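You operate a simulated robot arm through the tools that you are given. There is no shell and no other tool. Be economical: measure what you need, move in short steps, check, and stop when the job is done.

Carry out the task below with a simulated robot arm. There is one attempt and no reset: what you move stays moved.

## Task
Set the stopped clock to about half past ten and wind it.
Fine: give the key a turn and a quarter, so that it runs; move the glass on to the coaster and stand the clock on the bedside table.

The check looks at the end state, three seconds after you hand in, the way a careful person would. Anything else that was tipped, shoved, dropped, spilled or broken makes it a failure.

## Robot
A 6-joint arm with a two-finger parallel gripper, fixed in place. Base frame: the origin is at the foot of the arm, x ahead of it, y to its left, z up. Lengths are in mm, angles in degrees, forces in N, time in s.
With the tool pointing down near the work surface it reaches from about 100 to 700 mm from the base axis. Its first joint turns from -166.0 to 166.0 degrees. Payload 3.91 kg.
The tool frame sits at the grasp point between the pads (the TCP): z along the fingers, y along the line on which they close. The tips reach 30 mm beyond it. Largest opening 110 mm; finger width 20, thickness 10; the body of the gripper, 48 by 112 mm, starts 55 mm behind the TCP.
Orientation is that of the tool frame in the base frame, as a unit quaternion [w, x, y, z]. With the fingers straight down and closing along the base's y, the tool's x points along the base's -x, its y along +y and its z along -z.

## Interface
- The arm moves only by the tool apply_moves. Its argument "deltas" is a list of rows, each an object of numbers (a shift or turn left out is 0, a gripper value left out holds the last): "tx", "ty", "tz": the shift along the base's x, y, z in mm; "wx", "wy", "wz": the turn, a rotation vector about the base's x, y, z in degrees; "claw": the closure in counts, from 0 (fully open) to 255 (shut). In form: [{"tx": .., "ty": .., "tz": .., "wx": .., "wy": .., "wz": .., "claw": ..}, ...]. A call has 1 to 20 rows; each row shifts and turns the commanded pose from where the row before left it. Rows are played at 5 a second. More than 50 mm and 8.6 degrees between two rows, or a gripper value outside its range, and nothing of the call is played. Where a pose cannot be reached the arm comes as near as it can. A force on the tool above 50 N (or 10 N above the force at the start of the call, whichever is more), or a blocked arm, ends the call early, and 0.2 s more pass. The fingers move at their own pace (about 45 mm/s each) and stop on an object; they squeeze with about 36 N. The grip force told is the motor's: it shows also when the fingers shut on nothing. Time passes only in rows, and 0.2 s behind the last, so rows that do not move let the fingers close. The reply holds the time, the measured pose of the TCP, the force on the tool along the base axes, the opening and the grip force, in the units named above and with some noise.
- Cameras (640 x 400 px; columns grow to the right, rows downward): "scene" is fixed at [48.1, 501.1, 1326.5]; the picture's right is [-0.13, -0.99, 0.00], its down [-0.85, 0.11, -0.52] and it looks along [0.51, -0.07, -0.86] (base axes); focal length 214 px, centre (320, 200). "wrist" rides on the gripper at [-36, 0, -57] in the tool frame; the picture's right is [0.00, -1.00, 0.00], its down [0.97, 0.00, -0.24] and it looks along [0.24, 0.00, 0.97] (tool axes); focal length 218 px, centre (320, 200). There is no depth. A picture from a camera that has moved, and an enlarged one, comes with that camera's place and axes in the base frame and with its lens.
- camera(camera): a new picture of that camera. The clock stands still meanwhile.
- raise_lower(by): slides the trunk up (or, below 0, down) by that many mm; the arm rides with it, the base frame stays. It gives what a move gives, with no picture.
- inspect(camera, box): a new picture of the part [left, top, right, bottom] of that camera's present view, enlarged. The clock stands still meanwhile.
- finish_job(): hands the job in; it is judged then, once.

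Work in short steps. Places have to be worked out from the pictures, the camera data and where the tool is seen: move nearer, look again, correct. Check each grasp and each placing, and mend what went wrong. You have 120 turns and 84 pictures in all, those below and enlarged ones among them. Open the gripper and draw the arm clear of the work before you hand the job in, unless the task says otherwise; then end with one line.

The tools are called after "Call:" by a JSON object that holds its "api" and its "payload". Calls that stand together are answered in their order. apply_moves: Moves the arm, as the interface text tells. Its arguments: {"type":"object","properties":{"deltas":{"type":"array"}},"required":["deltas"]} The other tools are called the same way: raise_lower (by) slides the trunk up or down; camera (camera) takes a picture; inspect (camera, box) takes an enlarged picture of a part of a camera's view; finish_job () hands the job in.

At the start:

```text
time: 0.0
position: [440.6, 163.1, 1075.0]
tool_rot: [0.0, 0.0, 1.0, -0.001]
force: [-0.2, 0.0, 0.8]
width: 110.1
grip_force: 0.0
trunk travel left (down, up): [-525.0, 65.0]
```

scene: 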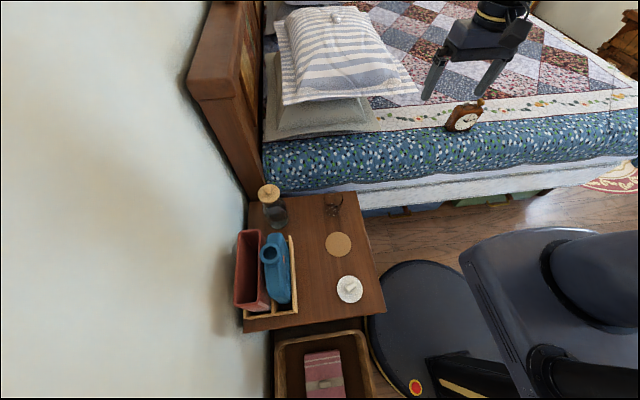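
wrist: 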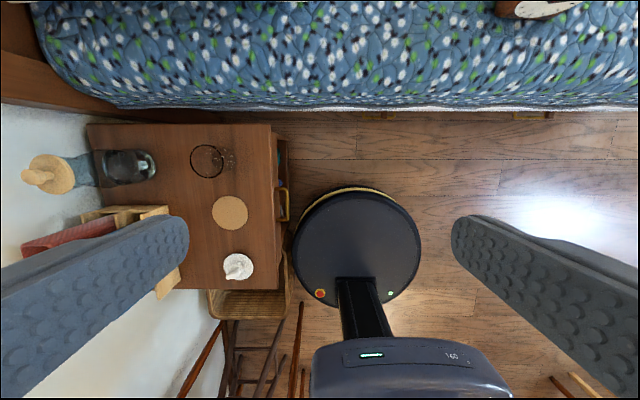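

The clock lies or stands on the bed, and the glass is on the bedside table next to the cork coaster. I'll take enlarged views of both.

Call:
{"api": "inspect", "payload": {"camera": "scene", "box": [420, 80, 516, 140]}}

Call:
{"api": "inspect", "payload": {"camera": "scene", "box": [224, 170, 400, 340]}}

```text
6.67 times, centred on (468, 110) of scene
camera zoom: at [48.1, 501.1, 1326.5], right [-0.13, -0.99, 0.0], down [-0.85, 0.11, -0.52], along [0.51, -0.07, -0.86], focal length 1430 px, centre (-667, 800)
```

zoom: 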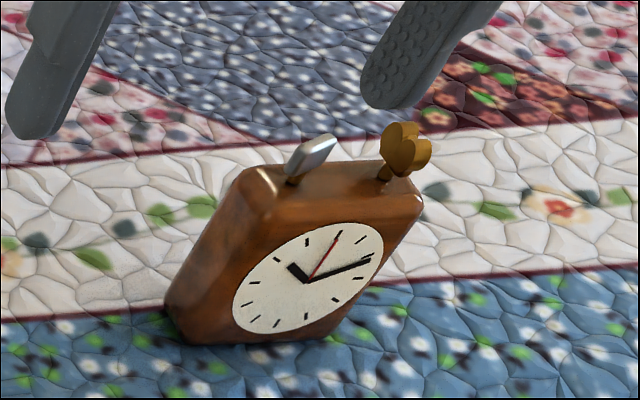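

```text
2.35 times, centred on (312, 255) of scene
camera zoom: at [48.1, 501.1, 1326.5], right [-0.13, -0.99, 0.0], down [-0.85, 0.11, -0.52], along [0.51, -0.07, -0.86], focal length 505 px, centre (339, 71)
```

zoom: 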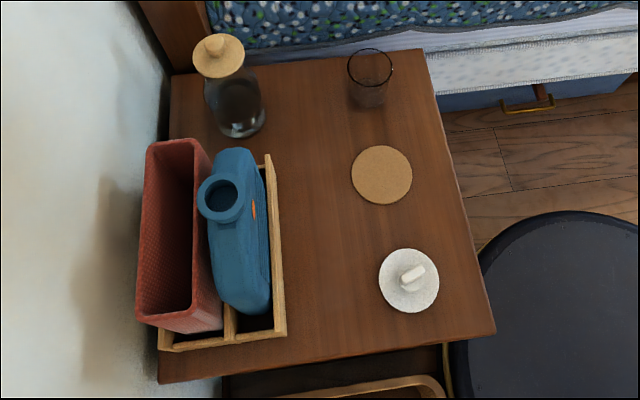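

From the two views, the clock should be near (670, -165) with the bed at about z 700. It has a silver knob and a gold key on top. I'll move nearer to look with the wrist camera.

Call:
{"api": "apply_moves", "payload": {"deltas": [{"tx": 20, "ty": -40}, {"tx": 20, "ty": -40}, {"tx": 20, "ty": -40}, {"tx": 20, "ty": -40}, {"tx": 20, "ty": -40}, {"tx": 15, "ty": -40}, {"tx": 15, "ty": -40}, {"tz": -30}, {"tz": -30}, {}]}}

Call:
{"api": "camera", "payload": {"camera": "wrist"}}

Call:
{"api": "camera", "payload": {"camera": "scene"}}

```text
time: 2.2
position: [569.7, -117.9, 1014.6]
tool_rot: [0.001, 0.0, 1.0, 0.0]
force: [0.6, -0.1, -0.4]
width: 110.1
grip_force: 0.0
trunk travel left (down, up): [-525.0, 65.0]
```

```text
79 pictures are left
camera wrist: at [607.0, -118.7, 1071.2], right [0.0, -1.0, 0.0], down [-0.97, 0.0, 0.24], along [-0.24, 0.0, -0.97], focal length 218 px, centre (320, 200)
```

wrist: 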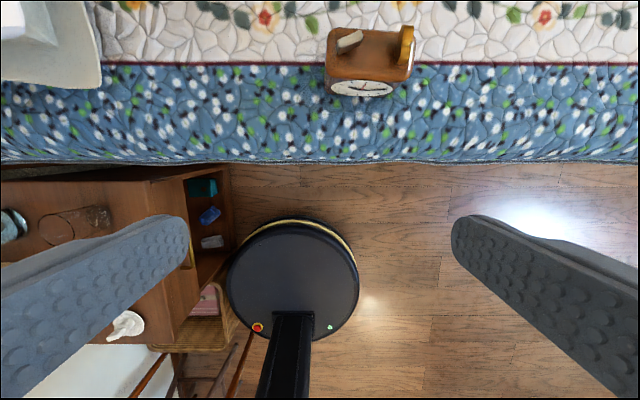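

```text
78 pictures are left
```

scene: 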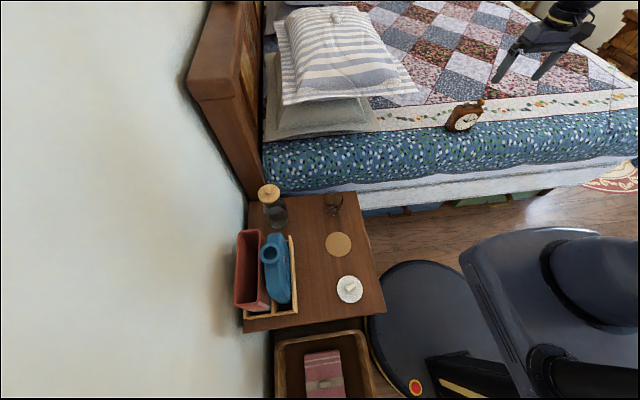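

The clock stands facing the base, with its body centred near (711, -175) and its key near (711, -211, 809). I'll zoom in on the wrist view to see the face, knob and key.

Call:
{"api": "inspect", "payload": {"camera": "wrist", "box": [310, 10, 430, 110]}}

```text
4.00 times, centred on (370, 60) of wrist
camera zoom: at [607.0, -118.7, 1071.2], right [0.0, -1.0, 0.0], down [-0.97, 0.0, 0.24], along [-0.24, 0.0, -0.97], focal length 873 px, centre (120, 760)
```

zoom: 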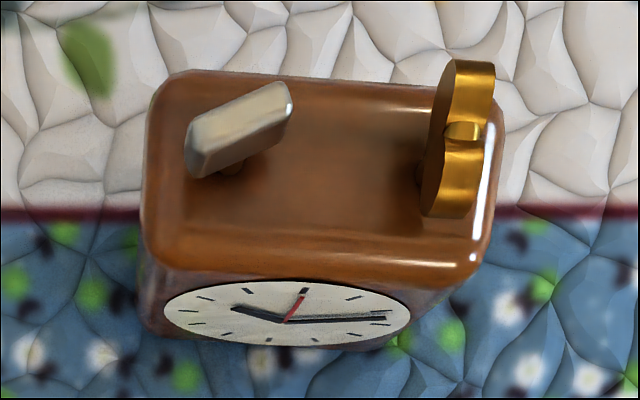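

The hands read about 10:12. The clock's top has a silver knob on the left and a gold key on the right. The table is firm and well within reach, so I'll move the glass first, then the clock, and set and wind it there. Next I'll go over to look at the table.

Call:
{"api": "apply_moves", "payload": {"deltas": [{"tx": -10, "ty": 48}, {"tx": -10, "ty": 48}, {"tx": -10, "ty": 48}, {"tx": -10, "ty": 48}, {"tx": -10, "ty": 48}, {"tx": -10, "ty": 48}, {"tx": -20, "ty": 45}, {"tx": -20, "ty": 45}, {"tx": -20, "ty": 45}, {"tx": -20, "ty": 45, "tz": -40}, {"tx": -10, "tz": -40}, {"ty": 20, "tz": -40}, {}]}}

Call:
{"api": "camera", "payload": {"camera": "wrist"}}

```text
refused: row 10 steps farther than a row can; nothing moved
```

```text
76 pictures are left
camera wrist: at [607.0, -118.7, 1071.2], right [0.0, -1.0, 0.0], down [-0.97, 0.0, 0.24], along [-0.24, 0.0, -0.97], focal length 218 px, centre (320, 200)
```

wrist: 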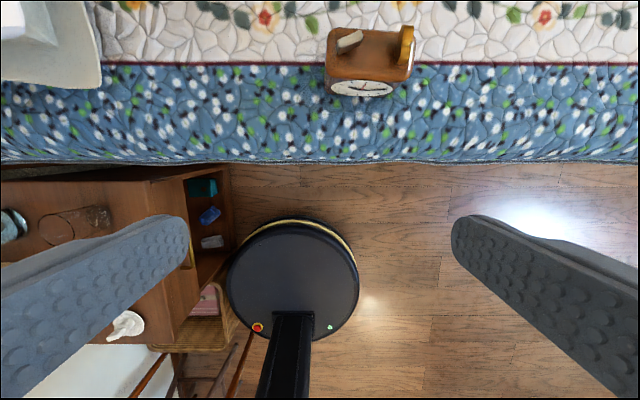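

One row was too long, so nothing moved. I'll send the same move again with smaller rows.

Call:
{"api": "apply_moves", "payload": {"deltas": [{"tx": -10, "ty": 48}, {"tx": -10, "ty": 48}, {"tx": -10, "ty": 48}, {"tx": -10, "ty": 48}, {"tx": -10, "ty": 48}, {"tx": -10, "ty": 48}, {"tx": -20, "ty": 45}, {"tx": -20, "ty": 45}, {"tx": -20, "ty": 45}, {"tx": -20, "ty": 45}, {"tx": -10, "tz": -40}, {"ty": 20, "tz": -40}, {"tz": -30}, {}]}}

Call:
{"api": "camera", "payload": {"camera": "wrist"}}

```text
time: 5.2
position: [420.7, 369.9, 904.5]
tool_rot: [0.0, 0.0, 1.0, 0.0]
force: [-1.0, -0.7, 0.3]
width: 110.0
grip_force: 0.0
trunk travel left (down, up): [-525.0, 65.0]
```

```text
75 pictures are left
camera wrist: at [456.2, 370.0, 961.9], right [0.0, -1.0, 0.0], down [-0.97, 0.0, 0.24], along [-0.24, 0.0, -0.97], focal length 218 px, centre (320, 200)
```

wrist: 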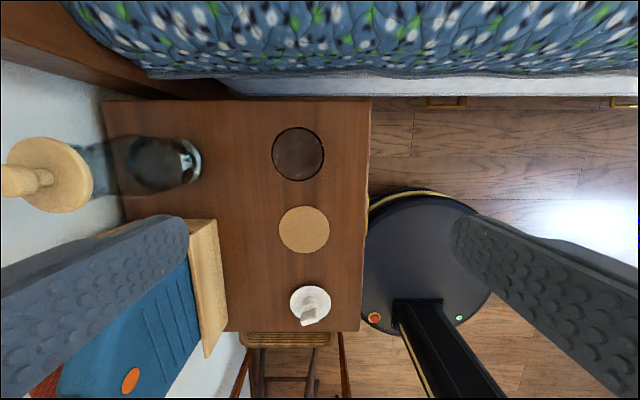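

The coaster is near (304, 400) and the glass near (435, 405). I'll zoom in on the glass from both cameras for its height, diameter and contents.

Call:
{"api": "inspect", "payload": {"camera": "wrist", "box": [250, 110, 346, 170]}}

Call:
{"api": "inspect", "payload": {"camera": "scene", "box": [300, 180, 380, 230]}}

```text
6.67 times, centred on (298, 140) of wrist
camera zoom: at [456.2, 370.0, 961.9], right [0.0, -1.0, 0.0], down [-0.97, 0.0, 0.24], along [-0.24, 0.0, -0.97], focal length 1455 px, centre (467, 600)
```

zoom: 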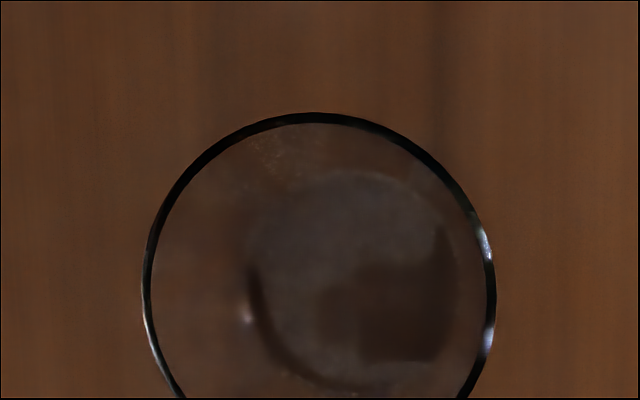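

```text
8.00 times, centred on (340, 205) of scene
camera zoom: at [48.1, 501.1, 1326.5], right [-0.13, -0.99, 0.0], down [-0.85, 0.11, -0.52], along [0.51, -0.07, -0.86], focal length 1716 px, centre (160, 160)
```

zoom: 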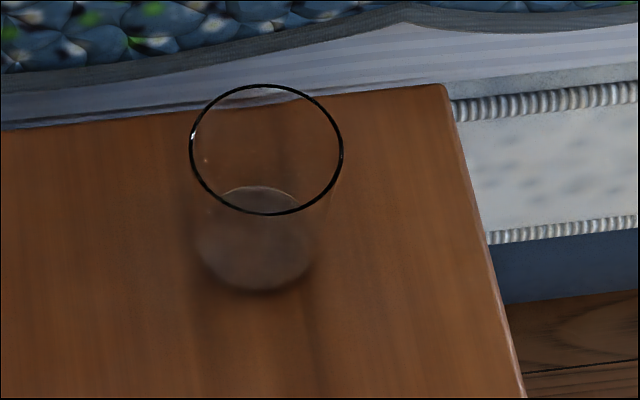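

The glass tapers from about 71 mm at the rim to 55 mm at the base, is about 80 mm tall, stands near (444, 400), and may hold water. I'll descend with open fingers on either side of it and check before closing.

Call:
{"api": "apply_moves", "payload": {"deltas": [{"tx": 23.3, "ty": 30}, {"tz": -40}, {"tz": -40}, {"tz": -40}, {"tz": -40}, {"tz": -30}, {}]}}

Call:
{"api": "camera", "payload": {"camera": "wrist"}}

Call:
{"api": "inspect", "payload": {"camera": "scene", "box": [280, 150, 408, 230]}}

```text
time: 6.8
position: [444.1, 401.0, 715.1]
tool_rot: [0.0, 0.0, 1.0, 0.0]
force: [0.3, 0.5, 0.2]
width: 110.2
grip_force: 0.0
trunk travel left (down, up): [-525.0, 65.0]
```

```text
72 pictures are left
camera wrist: at [480.0, 400.1, 772.6], right [0.0, -1.0, 0.0], down [-0.97, 0.0, 0.24], along [-0.24, 0.0, -0.97], focal length 218 px, centre (320, 200)
```

wrist: 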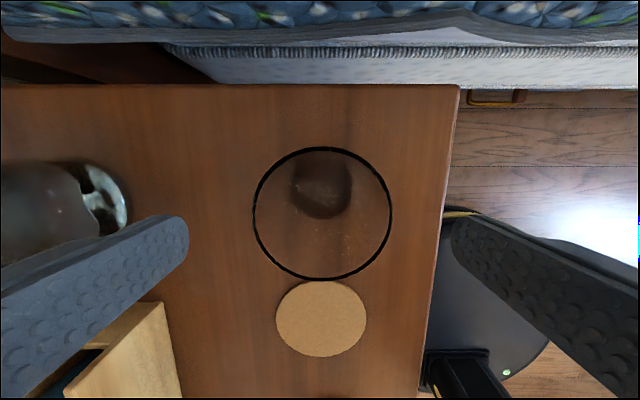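

```text
5.00 times, centred on (344, 190) of scene
camera zoom: at [48.1, 501.1, 1326.5], right [-0.13, -0.99, 0.0], down [-0.85, 0.11, -0.52], along [0.51, -0.07, -0.86], focal length 1072 px, centre (200, 250)
```

zoom: 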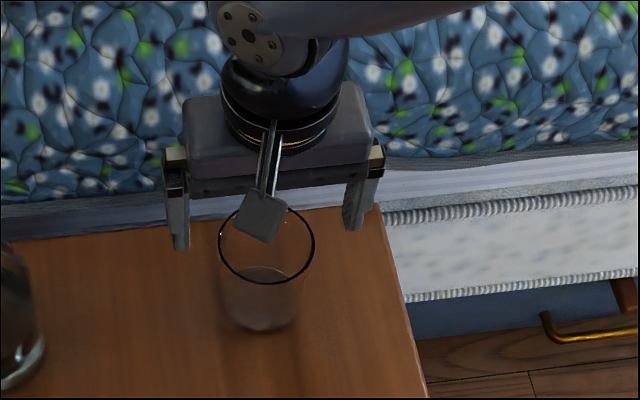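

The rim centre works out to (446, 399, 664), so I'm well centred. I'll descend to grip height and close.

Call:
{"api": "apply_moves", "payload": {"deltas": [{"tx": 2, "ty": -1.5, "tz": -30}, {"tz": -30}, {"tz": -27}, {}, {"claw": 60}, {"claw": 90}, {"claw": 120}, {"claw": 150}, {}, {}]}}

```text
time: 9.0
position: [445.5, 398.8, 629.1]
tool_rot: [0.0, 0.0, 1.0, 0.0]
force: [-0.1, -0.1, -0.1]
width: 69.2
grip_force: 35.8
trunk travel left (down, up): [-525.0, 65.0]
```

The glass is gripped at 69 mm. I'll lift it gently and carry it to about (306, 399.5) over the coaster.

Call:
{"api": "apply_moves", "payload": {"deltas": [{"tz": 8}, {"tz": 12}, {"tz": 15}, {"tx": -8}, {"tx": -16}, {"tx": -20}, {"tx": -20}, {"tx": -20}, {"tx": -20}, {"tx": -18}, {"tx": -12}, {"tx": -6}, {}, {}]}}

Call:
{"api": "camera", "payload": {"camera": "wrist"}}

Call:
{"api": "inspect", "payload": {"camera": "scene", "box": [280, 190, 408, 270]}}

```text
time: 12.0
position: [306.3, 398.7, 662.0]
tool_rot: [0.0, -0.001, 1.0, 0.0]
force: [0.5, 0.2, -2.4]
width: 69.0
grip_force: 35.9
trunk travel left (down, up): [-525.0, 65.0]
```

```text
70 pictures are left
camera wrist: at [341.6, 398.5, 720.5], right [0.0, -1.0, 0.0], down [-0.97, 0.0, 0.24], along [-0.24, 0.0, -0.97], focal length 218 px, centre (320, 200)
```

wrist: 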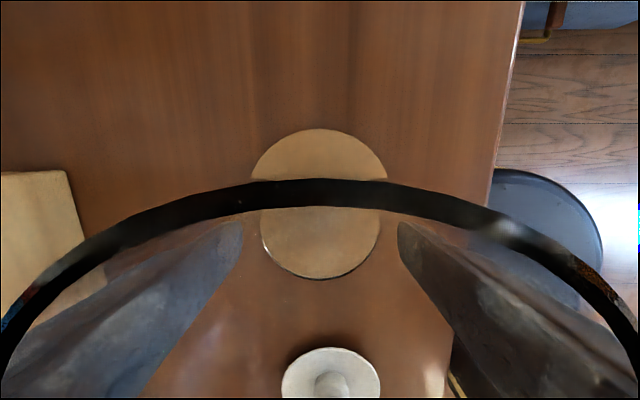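

```text
5.00 times, centred on (344, 230) of scene
camera zoom: at [48.1, 501.1, 1326.5], right [-0.13, -0.99, 0.0], down [-0.85, 0.11, -0.52], along [0.51, -0.07, -0.86], focal length 1072 px, centre (200, 50)
```

zoom: 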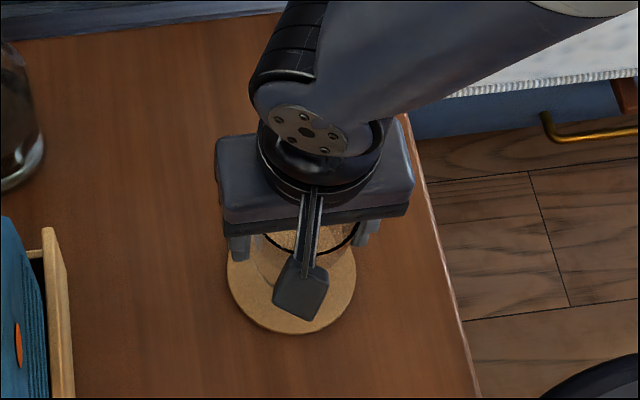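

The glass is centred over the coaster. I'll lower it most of the way, then go in small steps while watching the force.

Call:
{"api": "apply_moves", "payload": {"deltas": [{"tz": -10}, {"tz": -8}, {"tz": -5}, {"tz": -2}, {}]}}

Call:
{"api": "apply_moves", "payload": {"deltas": [{"tz": -1.5}, {}]}}

```text
time: 13.2
position: [306.1, 399.0, 638.7]
tool_rot: [0.0, -0.001, 1.0, -0.001]
force: [-1.1, -0.4, -1.8]
width: 68.9
grip_force: 36.2
trunk travel left (down, up): [-525.0, 65.0]
```

```text
time: 13.8
position: [305.8, 399.4, 636.4]
tool_rot: [0.0, 0.0, 1.0, 0.0]
force: [0.0, 0.0, -2.0]
width: 69.3
grip_force: 35.9
trunk travel left (down, up): [-525.0, 65.0]
```

There's no contact yet, so I'll keep going down in small steps.

Call:
{"api": "apply_moves", "payload": {"deltas": [{"tz": -1.5}, {}]}}

Call:
{"api": "apply_moves", "payload": {"deltas": [{"tz": -1}, {}]}}

Call:
{"api": "apply_moves", "payload": {"deltas": [{"tz": -1}, {}]}}

```text
time: 14.4
position: [306.4, 399.3, 636.1]
tool_rot: [-0.001, -0.001, 1.0, 0.001]
force: [-0.9, 0.5, -2.3]
width: 69.3
grip_force: 35.8
trunk travel left (down, up): [-525.0, 65.0]
```

```text
time: 15.0
position: [305.6, 399.4, 634.1]
tool_rot: [0.0, 0.0, 1.0, 0.0]
force: [-0.1, 0.2, -2.5]
width: 69.3
grip_force: 36.0
trunk travel left (down, up): [-525.0, 65.0]
```

```text
time: 15.6
position: [306.3, 399.1, 632.9]
tool_rot: [-0.001, 0.0, 1.0, -0.001]
force: [-0.1, -0.2, -1.8]
width: 69.1
grip_force: 36.0
trunk travel left (down, up): [-525.0, 65.0]
```

Call:
{"api": "apply_moves", "payload": {"deltas": [{"tz": -1}, {}]}}

Call:
{"api": "apply_moves", "payload": {"deltas": [{"tz": -0.7}, {}]}}

```text
time: 16.2
position: [306.3, 399.7, 633.0]
tool_rot: [0.0, 0.0, 1.0, 0.0]
force: [0.6, -0.8, -1.4]
width: 69.1
grip_force: 35.7
trunk travel left (down, up): [-525.0, 65.0]
```

```text
time: 16.8
position: [305.4, 400.4, 632.7]
tool_rot: [0.001, 0.0, 1.0, 0.0]
force: [0.4, -1.6, 8.1]
width: 69.1
grip_force: 35.8
trunk travel left (down, up): [-525.0, 65.0]
```

The force shows contact with the coaster. I'll release, retreat straight up and look.

Call:
{"api": "apply_moves", "payload": {"deltas": [{"tz": 0.5}, {"claw": 60}, {"claw": 0}, {}, {}, {"tz": 20}, {"tz": 40}, {"tz": 40}, {"tz": 40}, {"tz": 40}, {}]}}

Call:
{"api": "camera", "payload": {"camera": "wrist"}}

```text
time: 19.2
position: [304.8, 398.0, 811.5]
tool_rot: [-0.001, 0.0, 1.0, 0.0]
force: [0.0, 0.8, 0.1]
width: 110.1
grip_force: 0.0
trunk travel left (down, up): [-525.0, 65.0]
```

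```text
68 pictures are left
camera wrist: at [340.8, 397.9, 869.3], right [0.0, -1.0, 0.0], down [-0.97, 0.0, 0.24], along [-0.24, 0.0, -0.97], focal length 218 px, centre (320, 200)
```

wrist: 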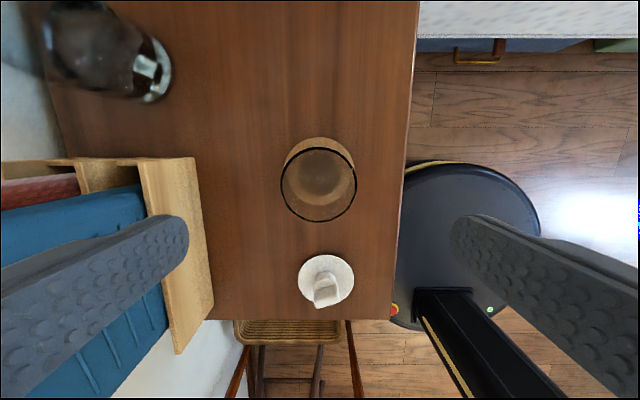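

The glass stands on the coaster. Now I'll go to the clock: up, across, and near it for measuring.

Call:
{"api": "apply_moves", "payload": {"deltas": [{"tz": 45}, {"tz": 45}, {"tx": 20, "ty": -40}, {"tx": 20, "ty": -40}, {"tx": 20, "ty": -40}, {"tx": 20, "ty": -40}, {"tx": 20, "ty": -40}, {"tx": 20, "ty": -40}, {"tx": 20, "ty": -40}, {"tx": 20, "ty": -40}, {"tx": 25, "ty": -40}, {"tx": 25, "ty": -40}, {"tx": 25, "ty": -40}, {"tx": 25, "ty": -40}, {"tx": 25, "ty": -40}, {"tx": 25, "ty": -40}, {"tx": 10, "ty": -8}, {"tx": 30}, {}]}}

Call:
{"api": "camera", "payload": {"camera": "wrist"}}

Call:
{"api": "inspect", "payload": {"camera": "scene", "box": [300, 200, 380, 260]}}

```text
time: 23.2
position: [655.1, -168.5, 901.0]
tool_rot: [-0.001, 0.0, 1.0, 0.0]
force: [-1.2, 0.1, 0.1]
width: 110.2
grip_force: 0.0
trunk travel left (down, up): [-525.0, 65.0]
```

```text
67 pictures are left
camera wrist: at [691.6, -169.0, 958.5], right [0.0, -1.0, 0.0], down [-0.97, 0.0, 0.24], along [-0.24, 0.0, -0.97], focal length 218 px, centre (320, 200)
```

wrist: 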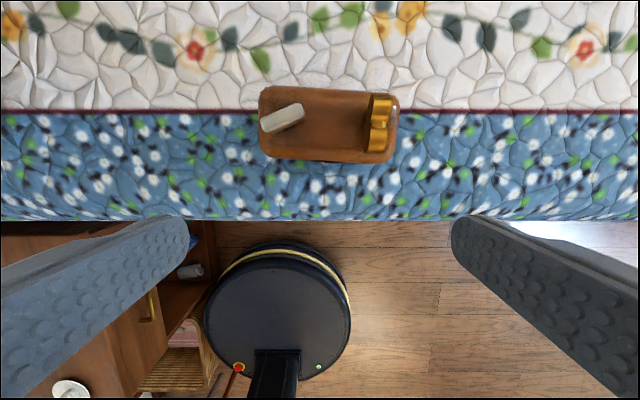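

```text
6.67 times, centred on (340, 230) of scene
camera zoom: at [48.1, 501.1, 1326.5], right [-0.13, -0.99, 0.0], down [-0.85, 0.11, -0.52], along [0.51, -0.07, -0.86], focal length 1430 px, centre (187, 0)
```

zoom: 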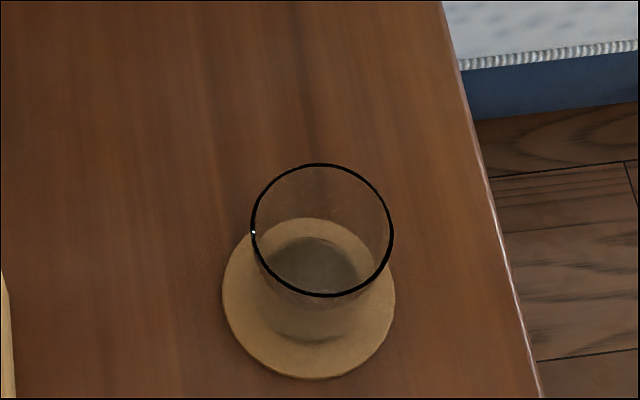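

The glass is well placed. The clock body is about 88 × 46 mm, with its top centre near (704, -174, 807) and turned about -2.6°. Before gripping I'll tilt the wrist for an oblique view of the face and of how tall the key is.

Call:
{"api": "apply_moves", "payload": {"deltas": [{"tx": -40}, {"tx": -40}, {"tx": -15, "wy": -8}, {"wy": -8}, {"wy": -8}, {"wy": -8}, {"wy": -8}, {"wy": -8}, {"wy": -8}, {"tz": -30}, {"tz": -30}, {}]}}

Call:
{"api": "camera", "payload": {"camera": "wrist"}}

```text
time: 25.8
position: [561.2, -167.4, 841.9]
tool_rot: [0.443, -0.005, 0.896, 0.008]
force: [-0.4, 0.4, 0.4]
width: 109.8
grip_force: 0.1
out of reach, approached as far as the arm can: row 7
trunk travel left (down, up): [-525.0, 65.0]
```

```text
65 pictures are left
camera wrist: at [537.5, -169.7, 905.3], right [0.01, -1.0, -0.01], down [-0.78, 0.0, -0.63], along [0.63, 0.01, -0.78], focal length 218 px, centre (320, 200)
```

wrist: 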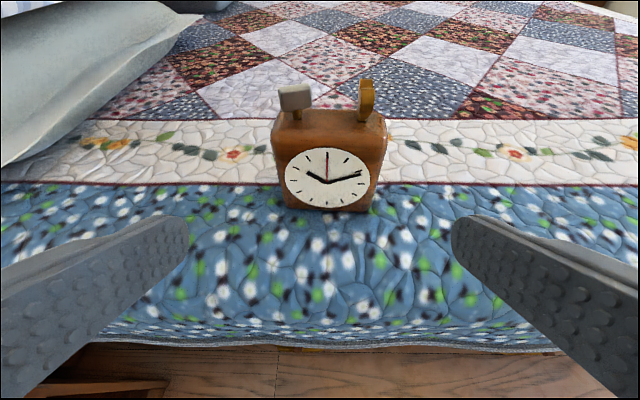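

Call:
{"api": "inspect", "payload": {"camera": "wrist", "box": [256, 70, 416, 220]}}

```text
2.67 times, centred on (336, 145) of wrist
camera zoom: at [537.5, -169.7, 905.3], right [0.01, -1.0, -0.01], down [-0.78, 0.0, -0.63], along [0.63, 0.01, -0.78], focal length 582 px, centre (277, 347)
```

zoom: 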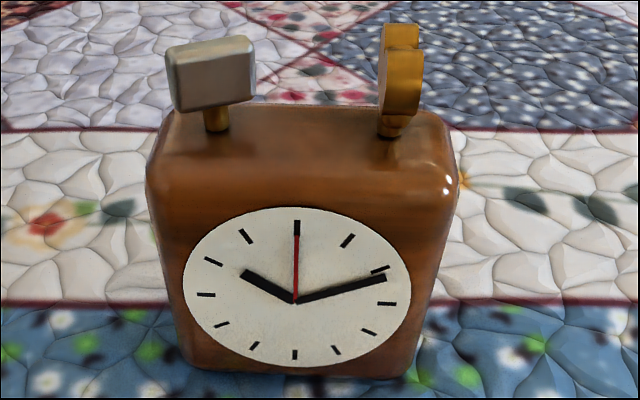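

The clock reads about 10:11. The key and knob tops are at z ≈ 836, the body top is at about 804 and its base at about 709. I'll straighten the tool, turn it by -2.6° to match, and go above the clock to check centring and reach.

Call:
{"api": "apply_moves", "payload": {"deltas": [{"tz": 30}, {"tz": 30}, {"wy": 8}, {"wy": 8}, {"wy": 8}, {"wy": 8}, {"wy": 8}, {"wy": 8}, {"wy": 8}, {"wz": -2.6, "tx": 40}, {"tx": 40}, {"tx": 40, "ty": -3}, {"tx": 23, "ty": -3}, {}]}}

Call:
{"api": "camera", "payload": {"camera": "wrist"}}

```text
time: 28.8
position: [702.9, -174.2, 901.9]
tool_rot: [-0.003, 0.022, 1.0, 0.014]
force: [-0.9, -0.5, -0.9]
width: 109.9
grip_force: 0.1
out of reach, approached as far as the arm can: row 5
trunk travel left (down, up): [-525.0, 65.0]
```

```text
63 pictures are left
camera wrist: at [740.9, -178.5, 959.5], right [-0.04, -1.0, -0.03], down [-0.97, 0.04, 0.25], along [-0.25, 0.04, -0.97], focal length 218 px, centre (320, 200)
```

wrist: 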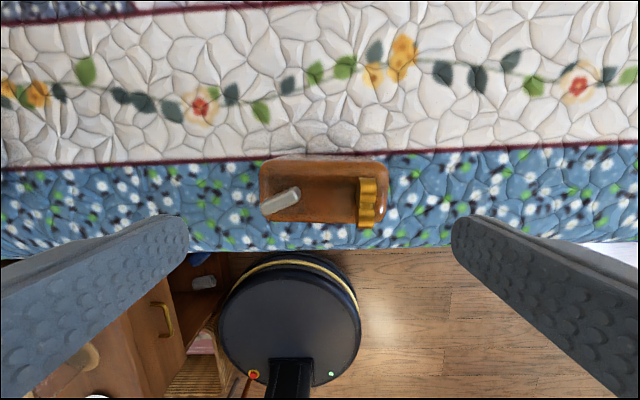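

I'm nearly centred over (706, -174.5), but the tool is tilted about 1.6° about x. I'll correct that, descend partway and look again.

Call:
{"api": "apply_moves", "payload": {"deltas": [{"wx": -1.6, "tx": 3}, {"tz": -15}, {"tz": -15}, {"tz": -13}, {}]}}

Call:
{"api": "camera", "payload": {"camera": "wrist"}}

Call:
{"api": "inspect", "payload": {"camera": "scene", "box": [404, 60, 532, 140]}}

```text
time: 30.0
position: [707.8, -175.0, 859.5]
tool_rot: [-0.003, 0.023, 1.0, 0.0]
force: [1.0, -0.4, -0.1]
width: 109.9
grip_force: 0.0
trunk travel left (down, up): [-525.0, 65.0]
```

```text
62 pictures are left
camera wrist: at [743.3, -176.9, 916.5], right [-0.04, -1.0, 0.0], down [-0.97, 0.04, 0.24], along [-0.24, 0.01, -0.97], focal length 218 px, centre (320, 200)
```

wrist: 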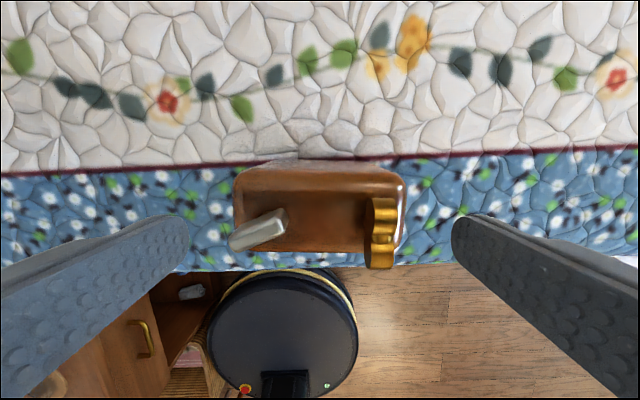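

```text
5.00 times, centred on (468, 100) of scene
camera zoom: at [48.1, 501.1, 1326.5], right [-0.13, -0.99, 0.0], down [-0.85, 0.11, -0.52], along [0.51, -0.07, -0.86], focal length 1072 px, centre (-420, 700)
```

zoom: 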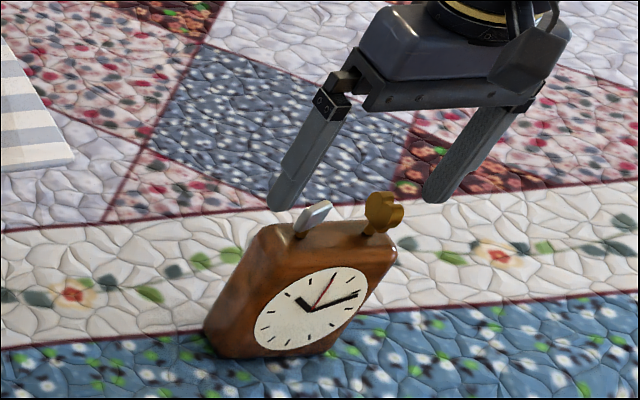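

The clock is centred between the fingers and aligned with them. I'll descend to z ≈ 793 and close.

Call:
{"api": "apply_moves", "payload": {"deltas": [{"tz": -20}, {"tz": -20}, {"tz": -15}, {"tz": -11}, {}]}}

Call:
{"api": "camera", "payload": {"camera": "wrist"}}

```text
time: 31.2
position: [707.6, -174.7, 792.3]
tool_rot: [-0.003, 0.022, 1.0, 0.0]
force: [0.0, -0.8, 0.0]
width: 109.8
grip_force: 0.1
trunk travel left (down, up): [-525.0, 65.0]
```

```text
60 pictures are left
camera wrist: at [743.5, -177.2, 849.8], right [-0.04, -1.0, 0.0], down [-0.97, 0.04, 0.24], along [-0.24, 0.01, -0.97], focal length 218 px, centre (320, 200)
```

wrist: 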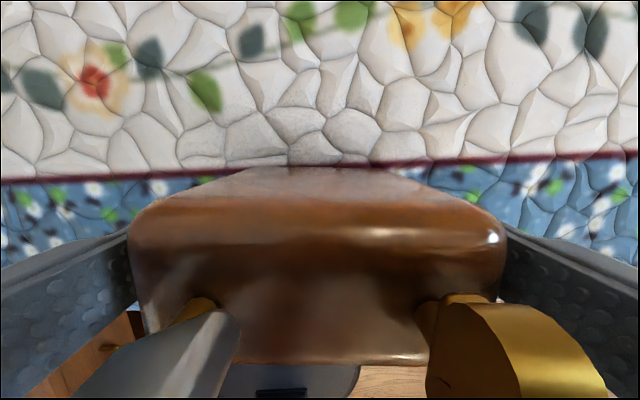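

The fingers straddle the clock cleanly, so I'll close.

Call:
{"api": "apply_moves", "payload": {"deltas": [{"claw": 40}, {"claw": 70}, {"claw": 120}, {}, {}]}}

```text
time: 32.4
position: [707.6, -174.3, 793.1]
tool_rot: [-0.003, 0.022, 1.0, 0.0]
force: [-0.9, 2.3, -0.2]
width: 99.8
grip_force: 36.0
trunk travel left (down, up): [-525.0, 65.0]
```

Gripped at 100 mm with force present. I'll lift slowly and check.

Call:
{"api": "apply_moves", "payload": {"deltas": [{"tz": 5}, {"tz": 10}, {"tz": 15}, {"tz": 20}, {"tz": 20}, {}]}}

Call:
{"api": "inspect", "payload": {"camera": "scene", "box": [404, 50, 532, 130]}}

```text
time: 33.8
position: [706.3, -173.5, 862.8]
tool_rot: [-0.002, 0.023, 1.0, 0.0]
force: [0.1, -0.3, -6.3]
width: 100.1
grip_force: 36.7
trunk travel left (down, up): [-525.0, 65.0]
```

```text
5.00 times, centred on (468, 90) of scene
camera zoom: at [48.1, 501.1, 1326.5], right [-0.13, -0.99, 0.0], down [-0.85, 0.11, -0.52], along [0.51, -0.07, -0.86], focal length 1072 px, centre (-420, 750)
```

zoom: 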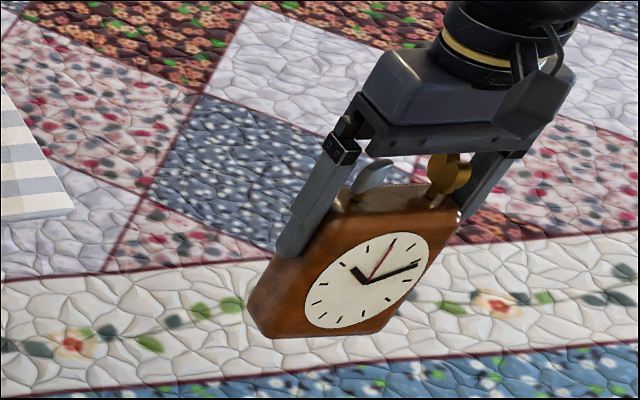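

It's held cleanly, weighing about 6 N. I'll carry it away from the bed and over to the free area of the table near (440, 400).

Call:
{"api": "apply_moves", "payload": {"deltas": [{"tx": -15}, {"tx": -30}, {"tx": -40}, {"tx": -40}, {"tx": -35, "ty": 20}, {"tx": -8, "ty": 38}, {"tx": -8, "ty": 40}, {"tx": -8, "ty": 40}, {"tx": -8, "ty": 40}, {"tx": -8, "ty": 40}, {"tx": -8, "ty": 40}, {"tx": -8, "ty": 40}, {"tx": -8, "ty": 40}, {"tx": -8, "ty": 40}, {"tx": -8, "ty": 40}, {"tx": -8, "ty": 40}, {"tx": -8, "ty": 40}, {"tx": -8, "ty": 40}, {"tx": -2, "ty": 25}, {"ty": 10}]}}

Call:
{"api": "camera", "payload": {"camera": "scene"}}

```text
time: 38.0
position: [440.5, 400.0, 862.5]
tool_rot: [-0.003, 0.024, 1.0, 0.001]
force: [0.2, -1.0, -5.7]
width: 100.0
grip_force: 36.2
trunk travel left (down, up): [-525.0, 65.0]
```

```text
58 pictures are left
```

scene: 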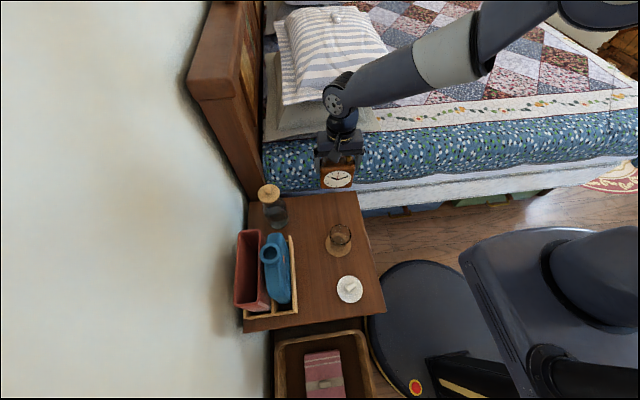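

I'm above the free spot. I'll lower to about 12 mm above the expected contact height.

Call:
{"api": "apply_moves", "payload": {"deltas": [{"tz": -30}, {"tz": -40}, {"tz": -40}, {"tz": -30}, {"tz": -25}, {"tz": -15}, {"tz": -5}, {}]}}

Call:
{"api": "inspect", "payload": {"camera": "scene", "box": [264, 130, 424, 230]}}

```text
time: 39.8
position: [441.3, 399.7, 677.4]
tool_rot: [-0.003, 0.022, 1.0, 0.0]
force: [0.4, 0.2, -5.5]
width: 99.9
grip_force: 35.6
trunk travel left (down, up): [-525.0, 65.0]
```

```text
4.00 times, centred on (344, 180) of scene
camera zoom: at [48.1, 501.1, 1326.5], right [-0.13, -0.99, 0.0], down [-0.85, 0.11, -0.52], along [0.51, -0.07, -0.86], focal length 858 px, centre (224, 280)
```

zoom: 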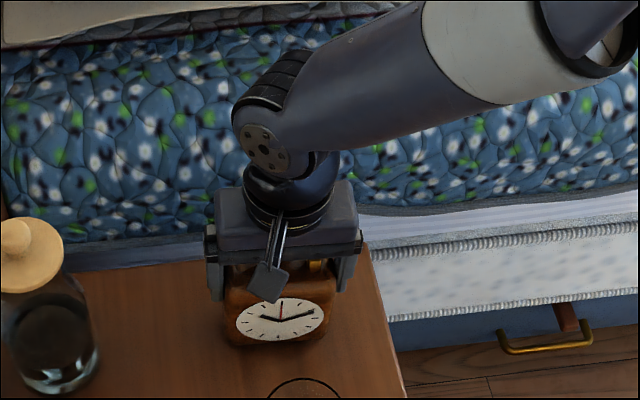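

Nearly down. I'll step to contact.

Call:
{"api": "apply_moves", "payload": {"deltas": [{"tz": -2}, {"tz": -2}, {}]}}

Call:
{"api": "apply_moves", "payload": {"deltas": [{"tz": -2}, {"tz": -1}, {}]}}

Call:
{"api": "apply_moves", "payload": {"deltas": [{"tz": -1}, {"tz": -1}, {}]}}

```text
time: 40.6
position: [440.7, 398.9, 674.0]
tool_rot: [-0.003, 0.022, 1.0, 0.0]
force: [0.3, 0.8, -5.9]
width: 100.2
grip_force: 36.3
trunk travel left (down, up): [-525.0, 65.0]
```

```text
time: 41.4
position: [440.9, 398.5, 673.0]
tool_rot: [-0.002, 0.023, 1.0, 0.0]
force: [-2.8, -0.7, 16.4]
width: 100.0
grip_force: 35.6
trunk travel left (down, up): [-525.0, 65.0]
```

```text
time: 42.2
position: [440.3, 398.1, 670.8]
tool_rot: [-0.001, 0.022, 1.0, 0.001]
force: [-2.0, 0.1, 29.8]
width: 99.8
grip_force: 35.9
trunk travel left (down, up): [-525.0, 65.0]
```

It's on the table. I'll ease up to relieve the press, then open, rise and look.

Call:
{"api": "apply_moves", "payload": {"deltas": [{"tz": 1}, {"tz": 1}, {}, {"claw": 60}, {"claw": 0}, {}, {"tz": 10}, {"tz": 20}, {"tz": 40}, {"tz": 40}, {}]}}

Call:
{"api": "camera", "payload": {"camera": "wrist"}}

Call:
{"api": "inspect", "payload": {"camera": "scene", "box": [264, 130, 424, 230]}}

```text
time: 44.6
position: [440.6, 399.1, 780.6]
tool_rot: [-0.003, 0.023, 1.0, 0.0]
force: [0.6, 1.3, -0.2]
width: 110.1
grip_force: 0.1
trunk travel left (down, up): [-525.0, 65.0]
```

```text
56 pictures are left
camera wrist: at [476.8, 396.1, 838.0], right [-0.04, -1.0, 0.0], down [-0.97, 0.04, 0.24], along [-0.24, 0.01, -0.97], focal length 218 px, centre (320, 200)
```

wrist: 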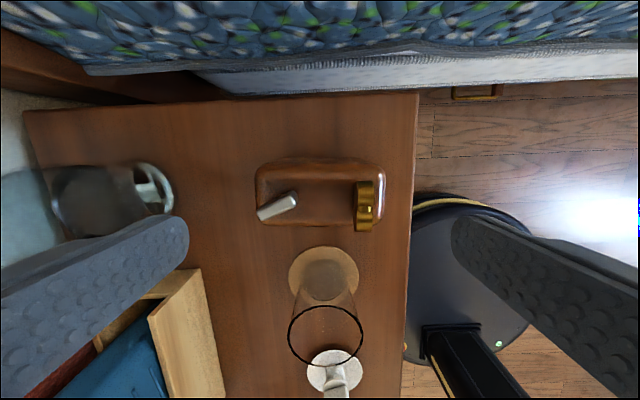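

```text
4.00 times, centred on (344, 180) of scene
camera zoom: at [48.1, 501.1, 1326.5], right [-0.13, -0.99, 0.0], down [-0.85, 0.11, -0.52], along [0.51, -0.07, -0.86], focal length 858 px, centre (224, 280)
```

zoom: 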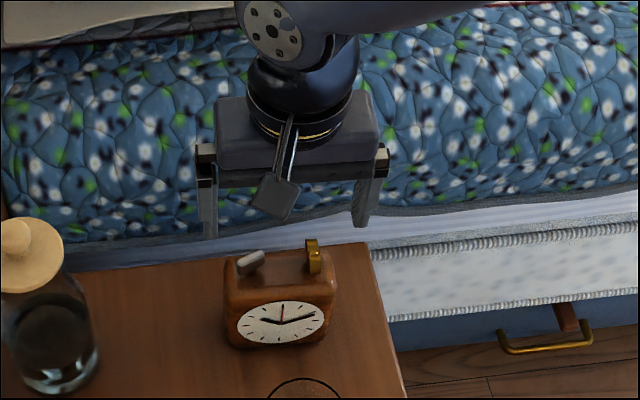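

The clock stands upright on the table, with the knob at about (444, 423) and the key at about (442, 372), tops near z 715. The knob blade lies about 22° off -y. I'll turn the gripper by -66° so it closes across the blade, narrow it to about 40 mm, and centre it over the knob.

Call:
{"api": "apply_moves", "payload": {"deltas": [{"tx": 3, "ty": 23.5, "claw": 160}, {"wz": -8.25}, {"wz": -8.25}, {"wz": -8.25}, {"wz": -8.25}, {"wz": -8.25}, {"wz": -8.25}, {"wz": -8.25}, {"wz": -8.25}, {"tz": -15}, {}]}}

Call:
{"api": "camera", "payload": {"camera": "wrist"}}

```text
time: 47.0
position: [444.6, 423.0, 765.7]
tool_rot: [-0.003, 0.563, 0.826, 0.002]
force: [0.2, -0.6, 0.7]
width: 41.1
grip_force: 0.0
trunk travel left (down, up): [-525.0, 65.0]
```

```text
54 pictures are left
camera wrist: at [457.2, 387.6, 822.7], right [-0.93, -0.36, 0.0], down [-0.35, 0.9, 0.24], along [-0.09, 0.23, -0.97], focal length 218 px, centre (320, 200)
```

wrist: 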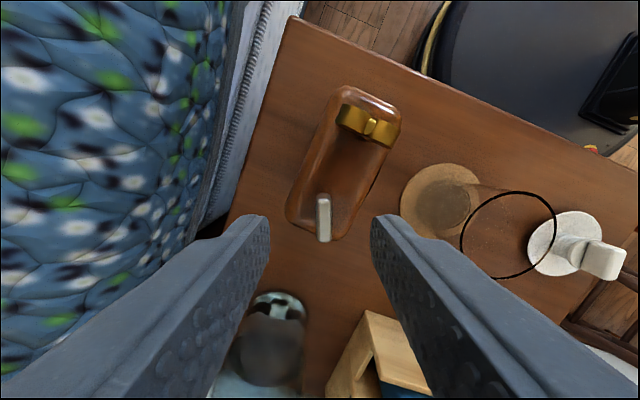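

The blade is aligned with the finger gap. I'll make a small shift, descend and check depth.

Call:
{"api": "apply_moves", "payload": {"deltas": [{"tx": -1.8, "ty": -0.8, "tz": -15}, {"tz": -12}, {"tz": -10}, {}]}}

Call:
{"api": "camera", "payload": {"camera": "wrist"}}

Call:
{"api": "inspect", "payload": {"camera": "scene", "box": [296, 170, 376, 220]}}

```text
time: 48.0
position: [441.9, 422.0, 729.4]
tool_rot: [-0.002, 0.563, 0.826, 0.002]
force: [0.6, 0.3, 0.6]
width: 40.8
grip_force: 0.2
trunk travel left (down, up): [-525.0, 65.0]
```

```text
53 pictures are left
camera wrist: at [455.5, 386.5, 785.8], right [-0.93, -0.37, 0.0], down [-0.35, 0.9, 0.24], along [-0.09, 0.23, -0.97], focal length 218 px, centre (320, 200)
```

wrist: 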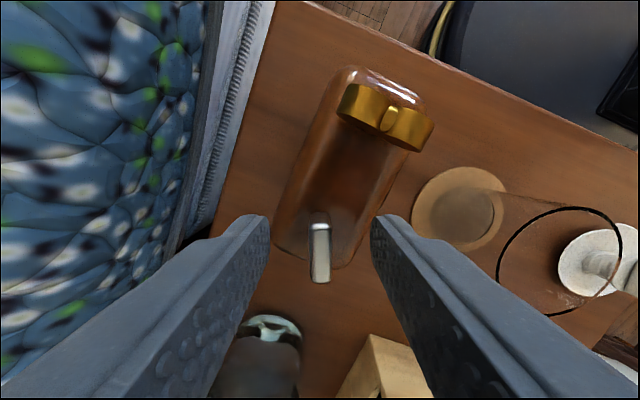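

```text
8.00 times, centred on (336, 195) of scene
camera zoom: at [48.1, 501.1, 1326.5], right [-0.13, -0.99, 0.0], down [-0.85, 0.11, -0.52], along [0.51, -0.07, -0.86], focal length 1716 px, centre (192, 240)
```

zoom: 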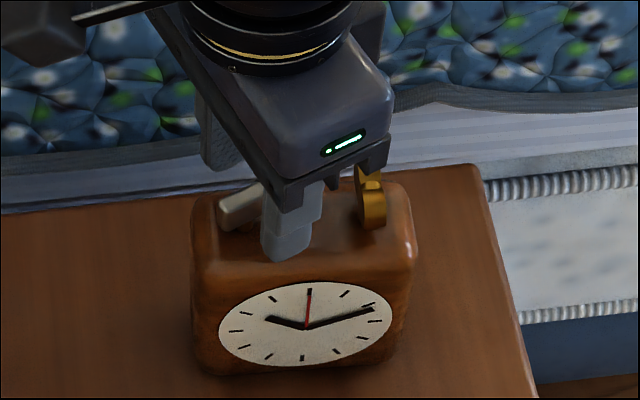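

Centred. I'll go 3 mm lower and close on the knob.

Call:
{"api": "apply_moves", "payload": {"deltas": [{"tz": -3}, {"claw": 190}, {"claw": 225}, {"claw": 250}, {}, {}]}}

Call:
{"api": "inspect", "payload": {"camera": "scene", "box": [296, 170, 376, 220]}}

```text
time: 49.4
position: [440.7, 420.7, 726.6]
tool_rot: [-0.002, 0.563, 0.826, 0.001]
force: [-1.1, 0.1, 0.0]
width: 8.4
grip_force: 35.9
trunk travel left (down, up): [-525.0, 65.0]
```

```text
8.00 times, centred on (336, 195) of scene
camera zoom: at [48.1, 501.1, 1326.5], right [-0.13, -0.99, 0.0], down [-0.85, 0.11, -0.52], along [0.51, -0.07, -0.86], focal length 1716 px, centre (192, 240)
```

zoom: 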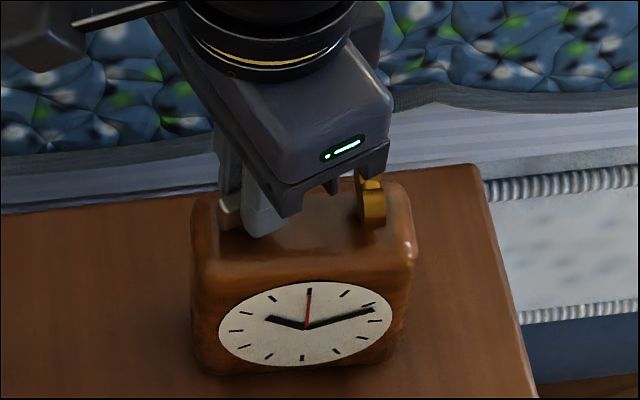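

The knob is gripped at 8.4 mm. I'll test with a 24° clockwise turn seen from above, then look at the hands.

Call:
{"api": "apply_moves", "payload": {"deltas": [{"wz": -6}, {"wz": -6}, {"wz": -6}, {"wz": -6}, {}]}}

Call:
{"api": "inspect", "payload": {"camera": "scene", "box": [296, 170, 376, 220]}}

```text
time: 50.6
position: [442.7, 421.0, 725.1]
tool_rot: [-0.001, 0.723, 0.691, 0.002]
force: [0.9, 0.2, -0.4]
width: 8.3
grip_force: 35.6
trunk travel left (down, up): [-525.0, 65.0]
```

```text
8.00 times, centred on (336, 195) of scene
camera zoom: at [48.1, 501.1, 1326.5], right [-0.13, -0.99, 0.0], down [-0.85, 0.11, -0.52], along [0.51, -0.07, -0.86], focal length 1716 px, centre (192, 240)
```

zoom: 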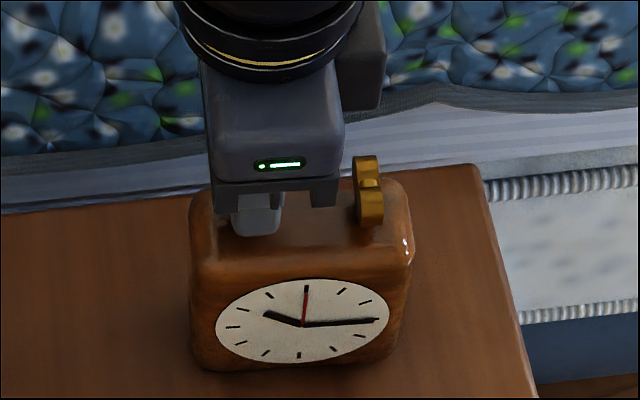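

The minute hand moves forward about 1:1 with the knob and is now near 15 min. I'll turn another 60° clockwise and check again.

Call:
{"api": "apply_moves", "payload": {"deltas": [{"wz": -6}, {"wz": -6}, {"wz": -6}, {"wz": -6}, {"wz": -6}, {"wz": -6}, {"wz": -6}, {"wz": -6}, {"wz": -6}, {"wz": -6}, {}]}}

Call:
{"api": "inspect", "payload": {"camera": "scene", "box": [296, 170, 376, 220]}}

```text
time: 53.0
position: [489.1, 315.6, 717.4]
tool_rot: [-0.062, 0.96, 0.273, 0.004]
force: [7.9, 12.5, 39.1]
width: 8.3
grip_force: 36.1
out of reach, approached as far as the arm can: row 6, 7, 8, 9, 10
trunk travel left (down, up): [-525.0, 65.0]
```

```text
8.00 times, centred on (336, 195) of scene
camera zoom: at [48.1, 501.1, 1326.5], right [-0.13, -0.99, 0.0], down [-0.85, 0.11, -0.52], along [0.51, -0.07, -0.86], focal length 1716 px, centre (192, 240)
```

zoom: 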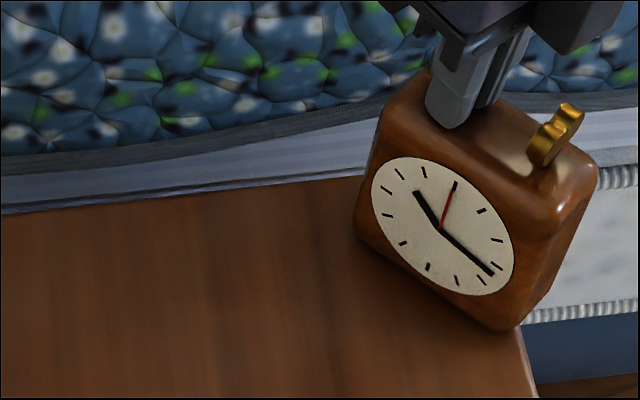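

The wrist joint hit its limit, so the arm swung and dragged the clock along by its knob. The clock is still held and on the table but tilted near the edge. I'll undo the turn in small steps so the arm swings back the way it came.

Call:
{"api": "apply_moves", "payload": {"deltas": [{"wz": 2}, {"wz": 2}, {"wz": 2}, {"wz": 2}, {}]}}

Call:
{"api": "camera", "payload": {"camera": "scene"}}

```text
time: 54.2
position: [487.8, 310.0, 717.4]
tool_rot: [-0.048, 0.942, 0.333, -0.002]
force: [-1.2, 8.8, 41.9]
width: 8.7
grip_force: 36.4
out of reach, approached as far as the arm can: row 1
trunk travel left (down, up): [-525.0, 65.0]
```

```text
48 pictures are left
```

scene: 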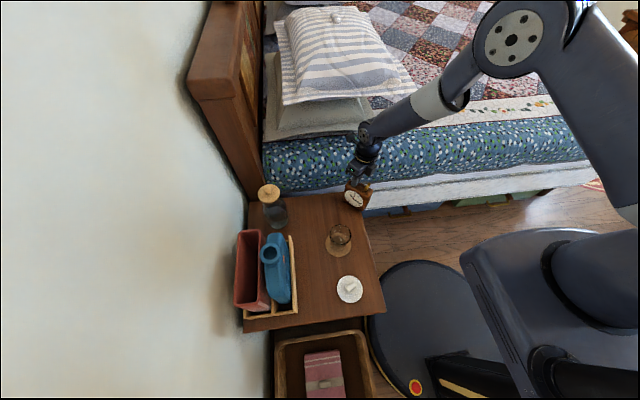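

The commanded pose now starts from where the arm actually is: (488, 310), tilted 5.5° and pressing with 42 N. I'll relieve the press and level the tool in small steps while holding the knob.

Call:
{"api": "apply_moves", "payload": {"deltas": [{"tz": 3}, {"tz": 3, "wx": -1.7, "wy": -0.7}, {"tz": 2, "wx": -1.7, "wy": -0.7}, {"tz": 1, "wx": -1.7, "wy": -0.65}, {}]}}

Call:
{"api": "inspect", "payload": {"camera": "scene", "box": [316, 160, 412, 220]}}

```text
time: 55.4
position: [490.2, 306.7, 720.6]
tool_rot: [-0.02, 0.942, 0.335, -0.003]
force: [0.5, -0.8, -5.7]
width: 8.9
grip_force: 35.7
out of reach, approached as far as the arm can: row 3
trunk travel left (down, up): [-525.0, 65.0]
```

```text
6.67 times, centred on (364, 190) of scene
camera zoom: at [48.1, 501.1, 1326.5], right [-0.13, -0.99, 0.0], down [-0.85, 0.11, -0.52], along [0.51, -0.07, -0.86], focal length 1430 px, centre (27, 267)
```

zoom: 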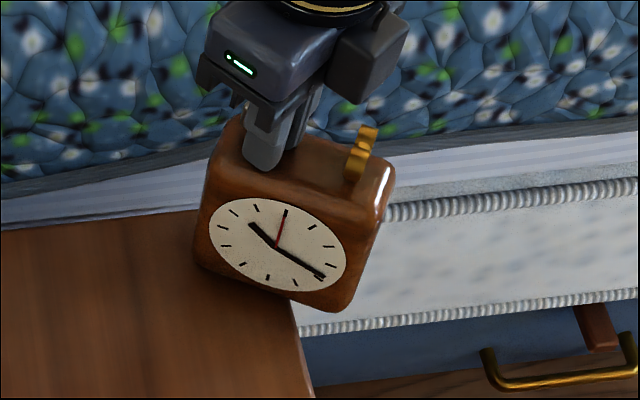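

The clock is now fully lifted and hanging from the knob grip. I'll raise it slightly, then carry it slowly back over the table, turning +z away from the joint limit.

Call:
{"api": "apply_moves", "payload": {"deltas": [{"tz": 5, "wz": 3}, {"tz": 5, "wz": 4}, {"tz": 5, "wz": 4}, {"ty": 8, "wz": 4}, {"ty": 12, "wz": 4, "tx": -4}, {"ty": 12, "wz": 4, "tx": -6}, {"ty": 12, "wz": 4, "tx": -6}, {"ty": 12, "wz": 4, "tx": -6}, {"ty": 12, "wz": 4, "tx": -6}, {"ty": 12, "wz": 4, "tx": -6}, {"ty": 12, "wz": 4, "tx": -6}, {"ty": 10, "wz": 3}, {}]}}

Call:
{"api": "inspect", "payload": {"camera": "scene", "box": [296, 150, 408, 230]}}

Call:
{"api": "camera", "payload": {"camera": "wrist"}}

```text
time: 58.2
position: [449.5, 409.7, 737.8]
tool_rot: [0.002, 0.738, 0.675, -0.002]
force: [-0.3, 0.0, -6.2]
width: 8.5
grip_force: 36.0
trunk travel left (down, up): [-525.0, 65.0]
```

```text
5.00 times, centred on (352, 190) of scene
camera zoom: at [48.1, 501.1, 1326.5], right [-0.13, -0.99, 0.0], down [-0.85, 0.11, -0.52], along [0.51, -0.07, -0.86], focal length 1072 px, centre (160, 250)
```

zoom: 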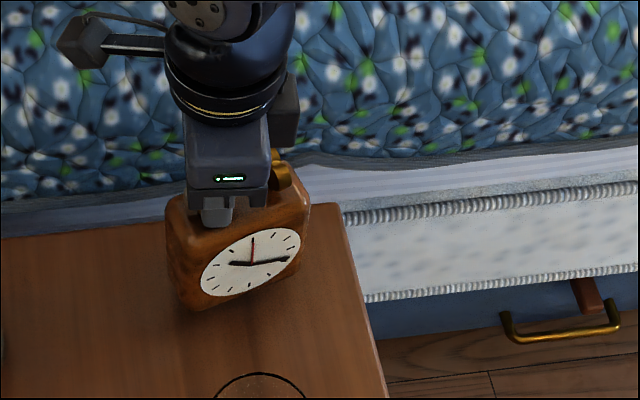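

```text
45 pictures are left
camera wrist: at [446.6, 372.8, 794.8], right [-1.0, 0.09, 0.0], down [0.09, 0.97, 0.24], along [0.02, 0.23, -0.97], focal length 218 px, centre (320, 200)
```

wrist: 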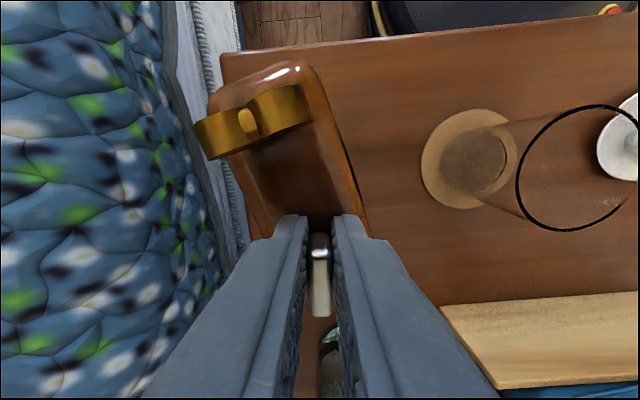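

The clock is back over the table, hanging about 12 mm up and turned around 22°. I'll set it down here gently.

Call:
{"api": "apply_moves", "payload": {"deltas": [{"tz": -4}, {"tz": -3}, {"tz": -2}, {}]}}

Call:
{"api": "apply_moves", "payload": {"deltas": [{"tz": -1.5}, {}]}}

Call:
{"api": "apply_moves", "payload": {"deltas": [{"tz": -1.5}, {}]}}

```text
time: 59.2
position: [450.2, 408.4, 727.6]
tool_rot: [0.001, 0.738, 0.675, -0.001]
force: [0.8, 0.2, -5.4]
width: 8.7
grip_force: 36.6
trunk travel left (down, up): [-525.0, 65.0]
```

```text
time: 59.8
position: [449.5, 409.9, 727.6]
tool_rot: [0.002, 0.738, 0.675, -0.003]
force: [0.5, 0.8, -5.6]
width: 8.7
grip_force: 35.7
trunk travel left (down, up): [-525.0, 65.0]
```

```text
time: 60.4
position: [449.3, 410.4, 725.0]
tool_rot: [0.002, 0.738, 0.675, -0.002]
force: [0.1, 0.8, -5.2]
width: 8.3
grip_force: 36.0
trunk travel left (down, up): [-525.0, 65.0]
```

Call:
{"api": "apply_moves", "payload": {"deltas": [{"tz": -1.5}, {}]}}

Call:
{"api": "apply_moves", "payload": {"deltas": [{"tz": -1.5}, {}]}}

Call:
{"api": "apply_moves", "payload": {"deltas": [{"tz": -1.5}, {}]}}

```text
time: 61.0
position: [449.5, 409.6, 723.2]
tool_rot: [0.002, 0.738, 0.675, -0.002]
force: [-1.0, -0.6, -5.2]
width: 8.7
grip_force: 36.0
trunk travel left (down, up): [-525.0, 65.0]
```

```text
time: 61.6
position: [449.3, 408.7, 722.3]
tool_rot: [0.001, 0.737, 0.675, -0.002]
force: [-0.4, 0.1, -6.0]
width: 8.4
grip_force: 35.7
trunk travel left (down, up): [-525.0, 65.0]
```

```text
time: 62.2
position: [449.1, 410.4, 720.4]
tool_rot: [0.002, 0.737, 0.675, -0.003]
force: [0.0, 0.2, -7.1]
width: 8.4
grip_force: 35.4
trunk travel left (down, up): [-525.0, 65.0]
```

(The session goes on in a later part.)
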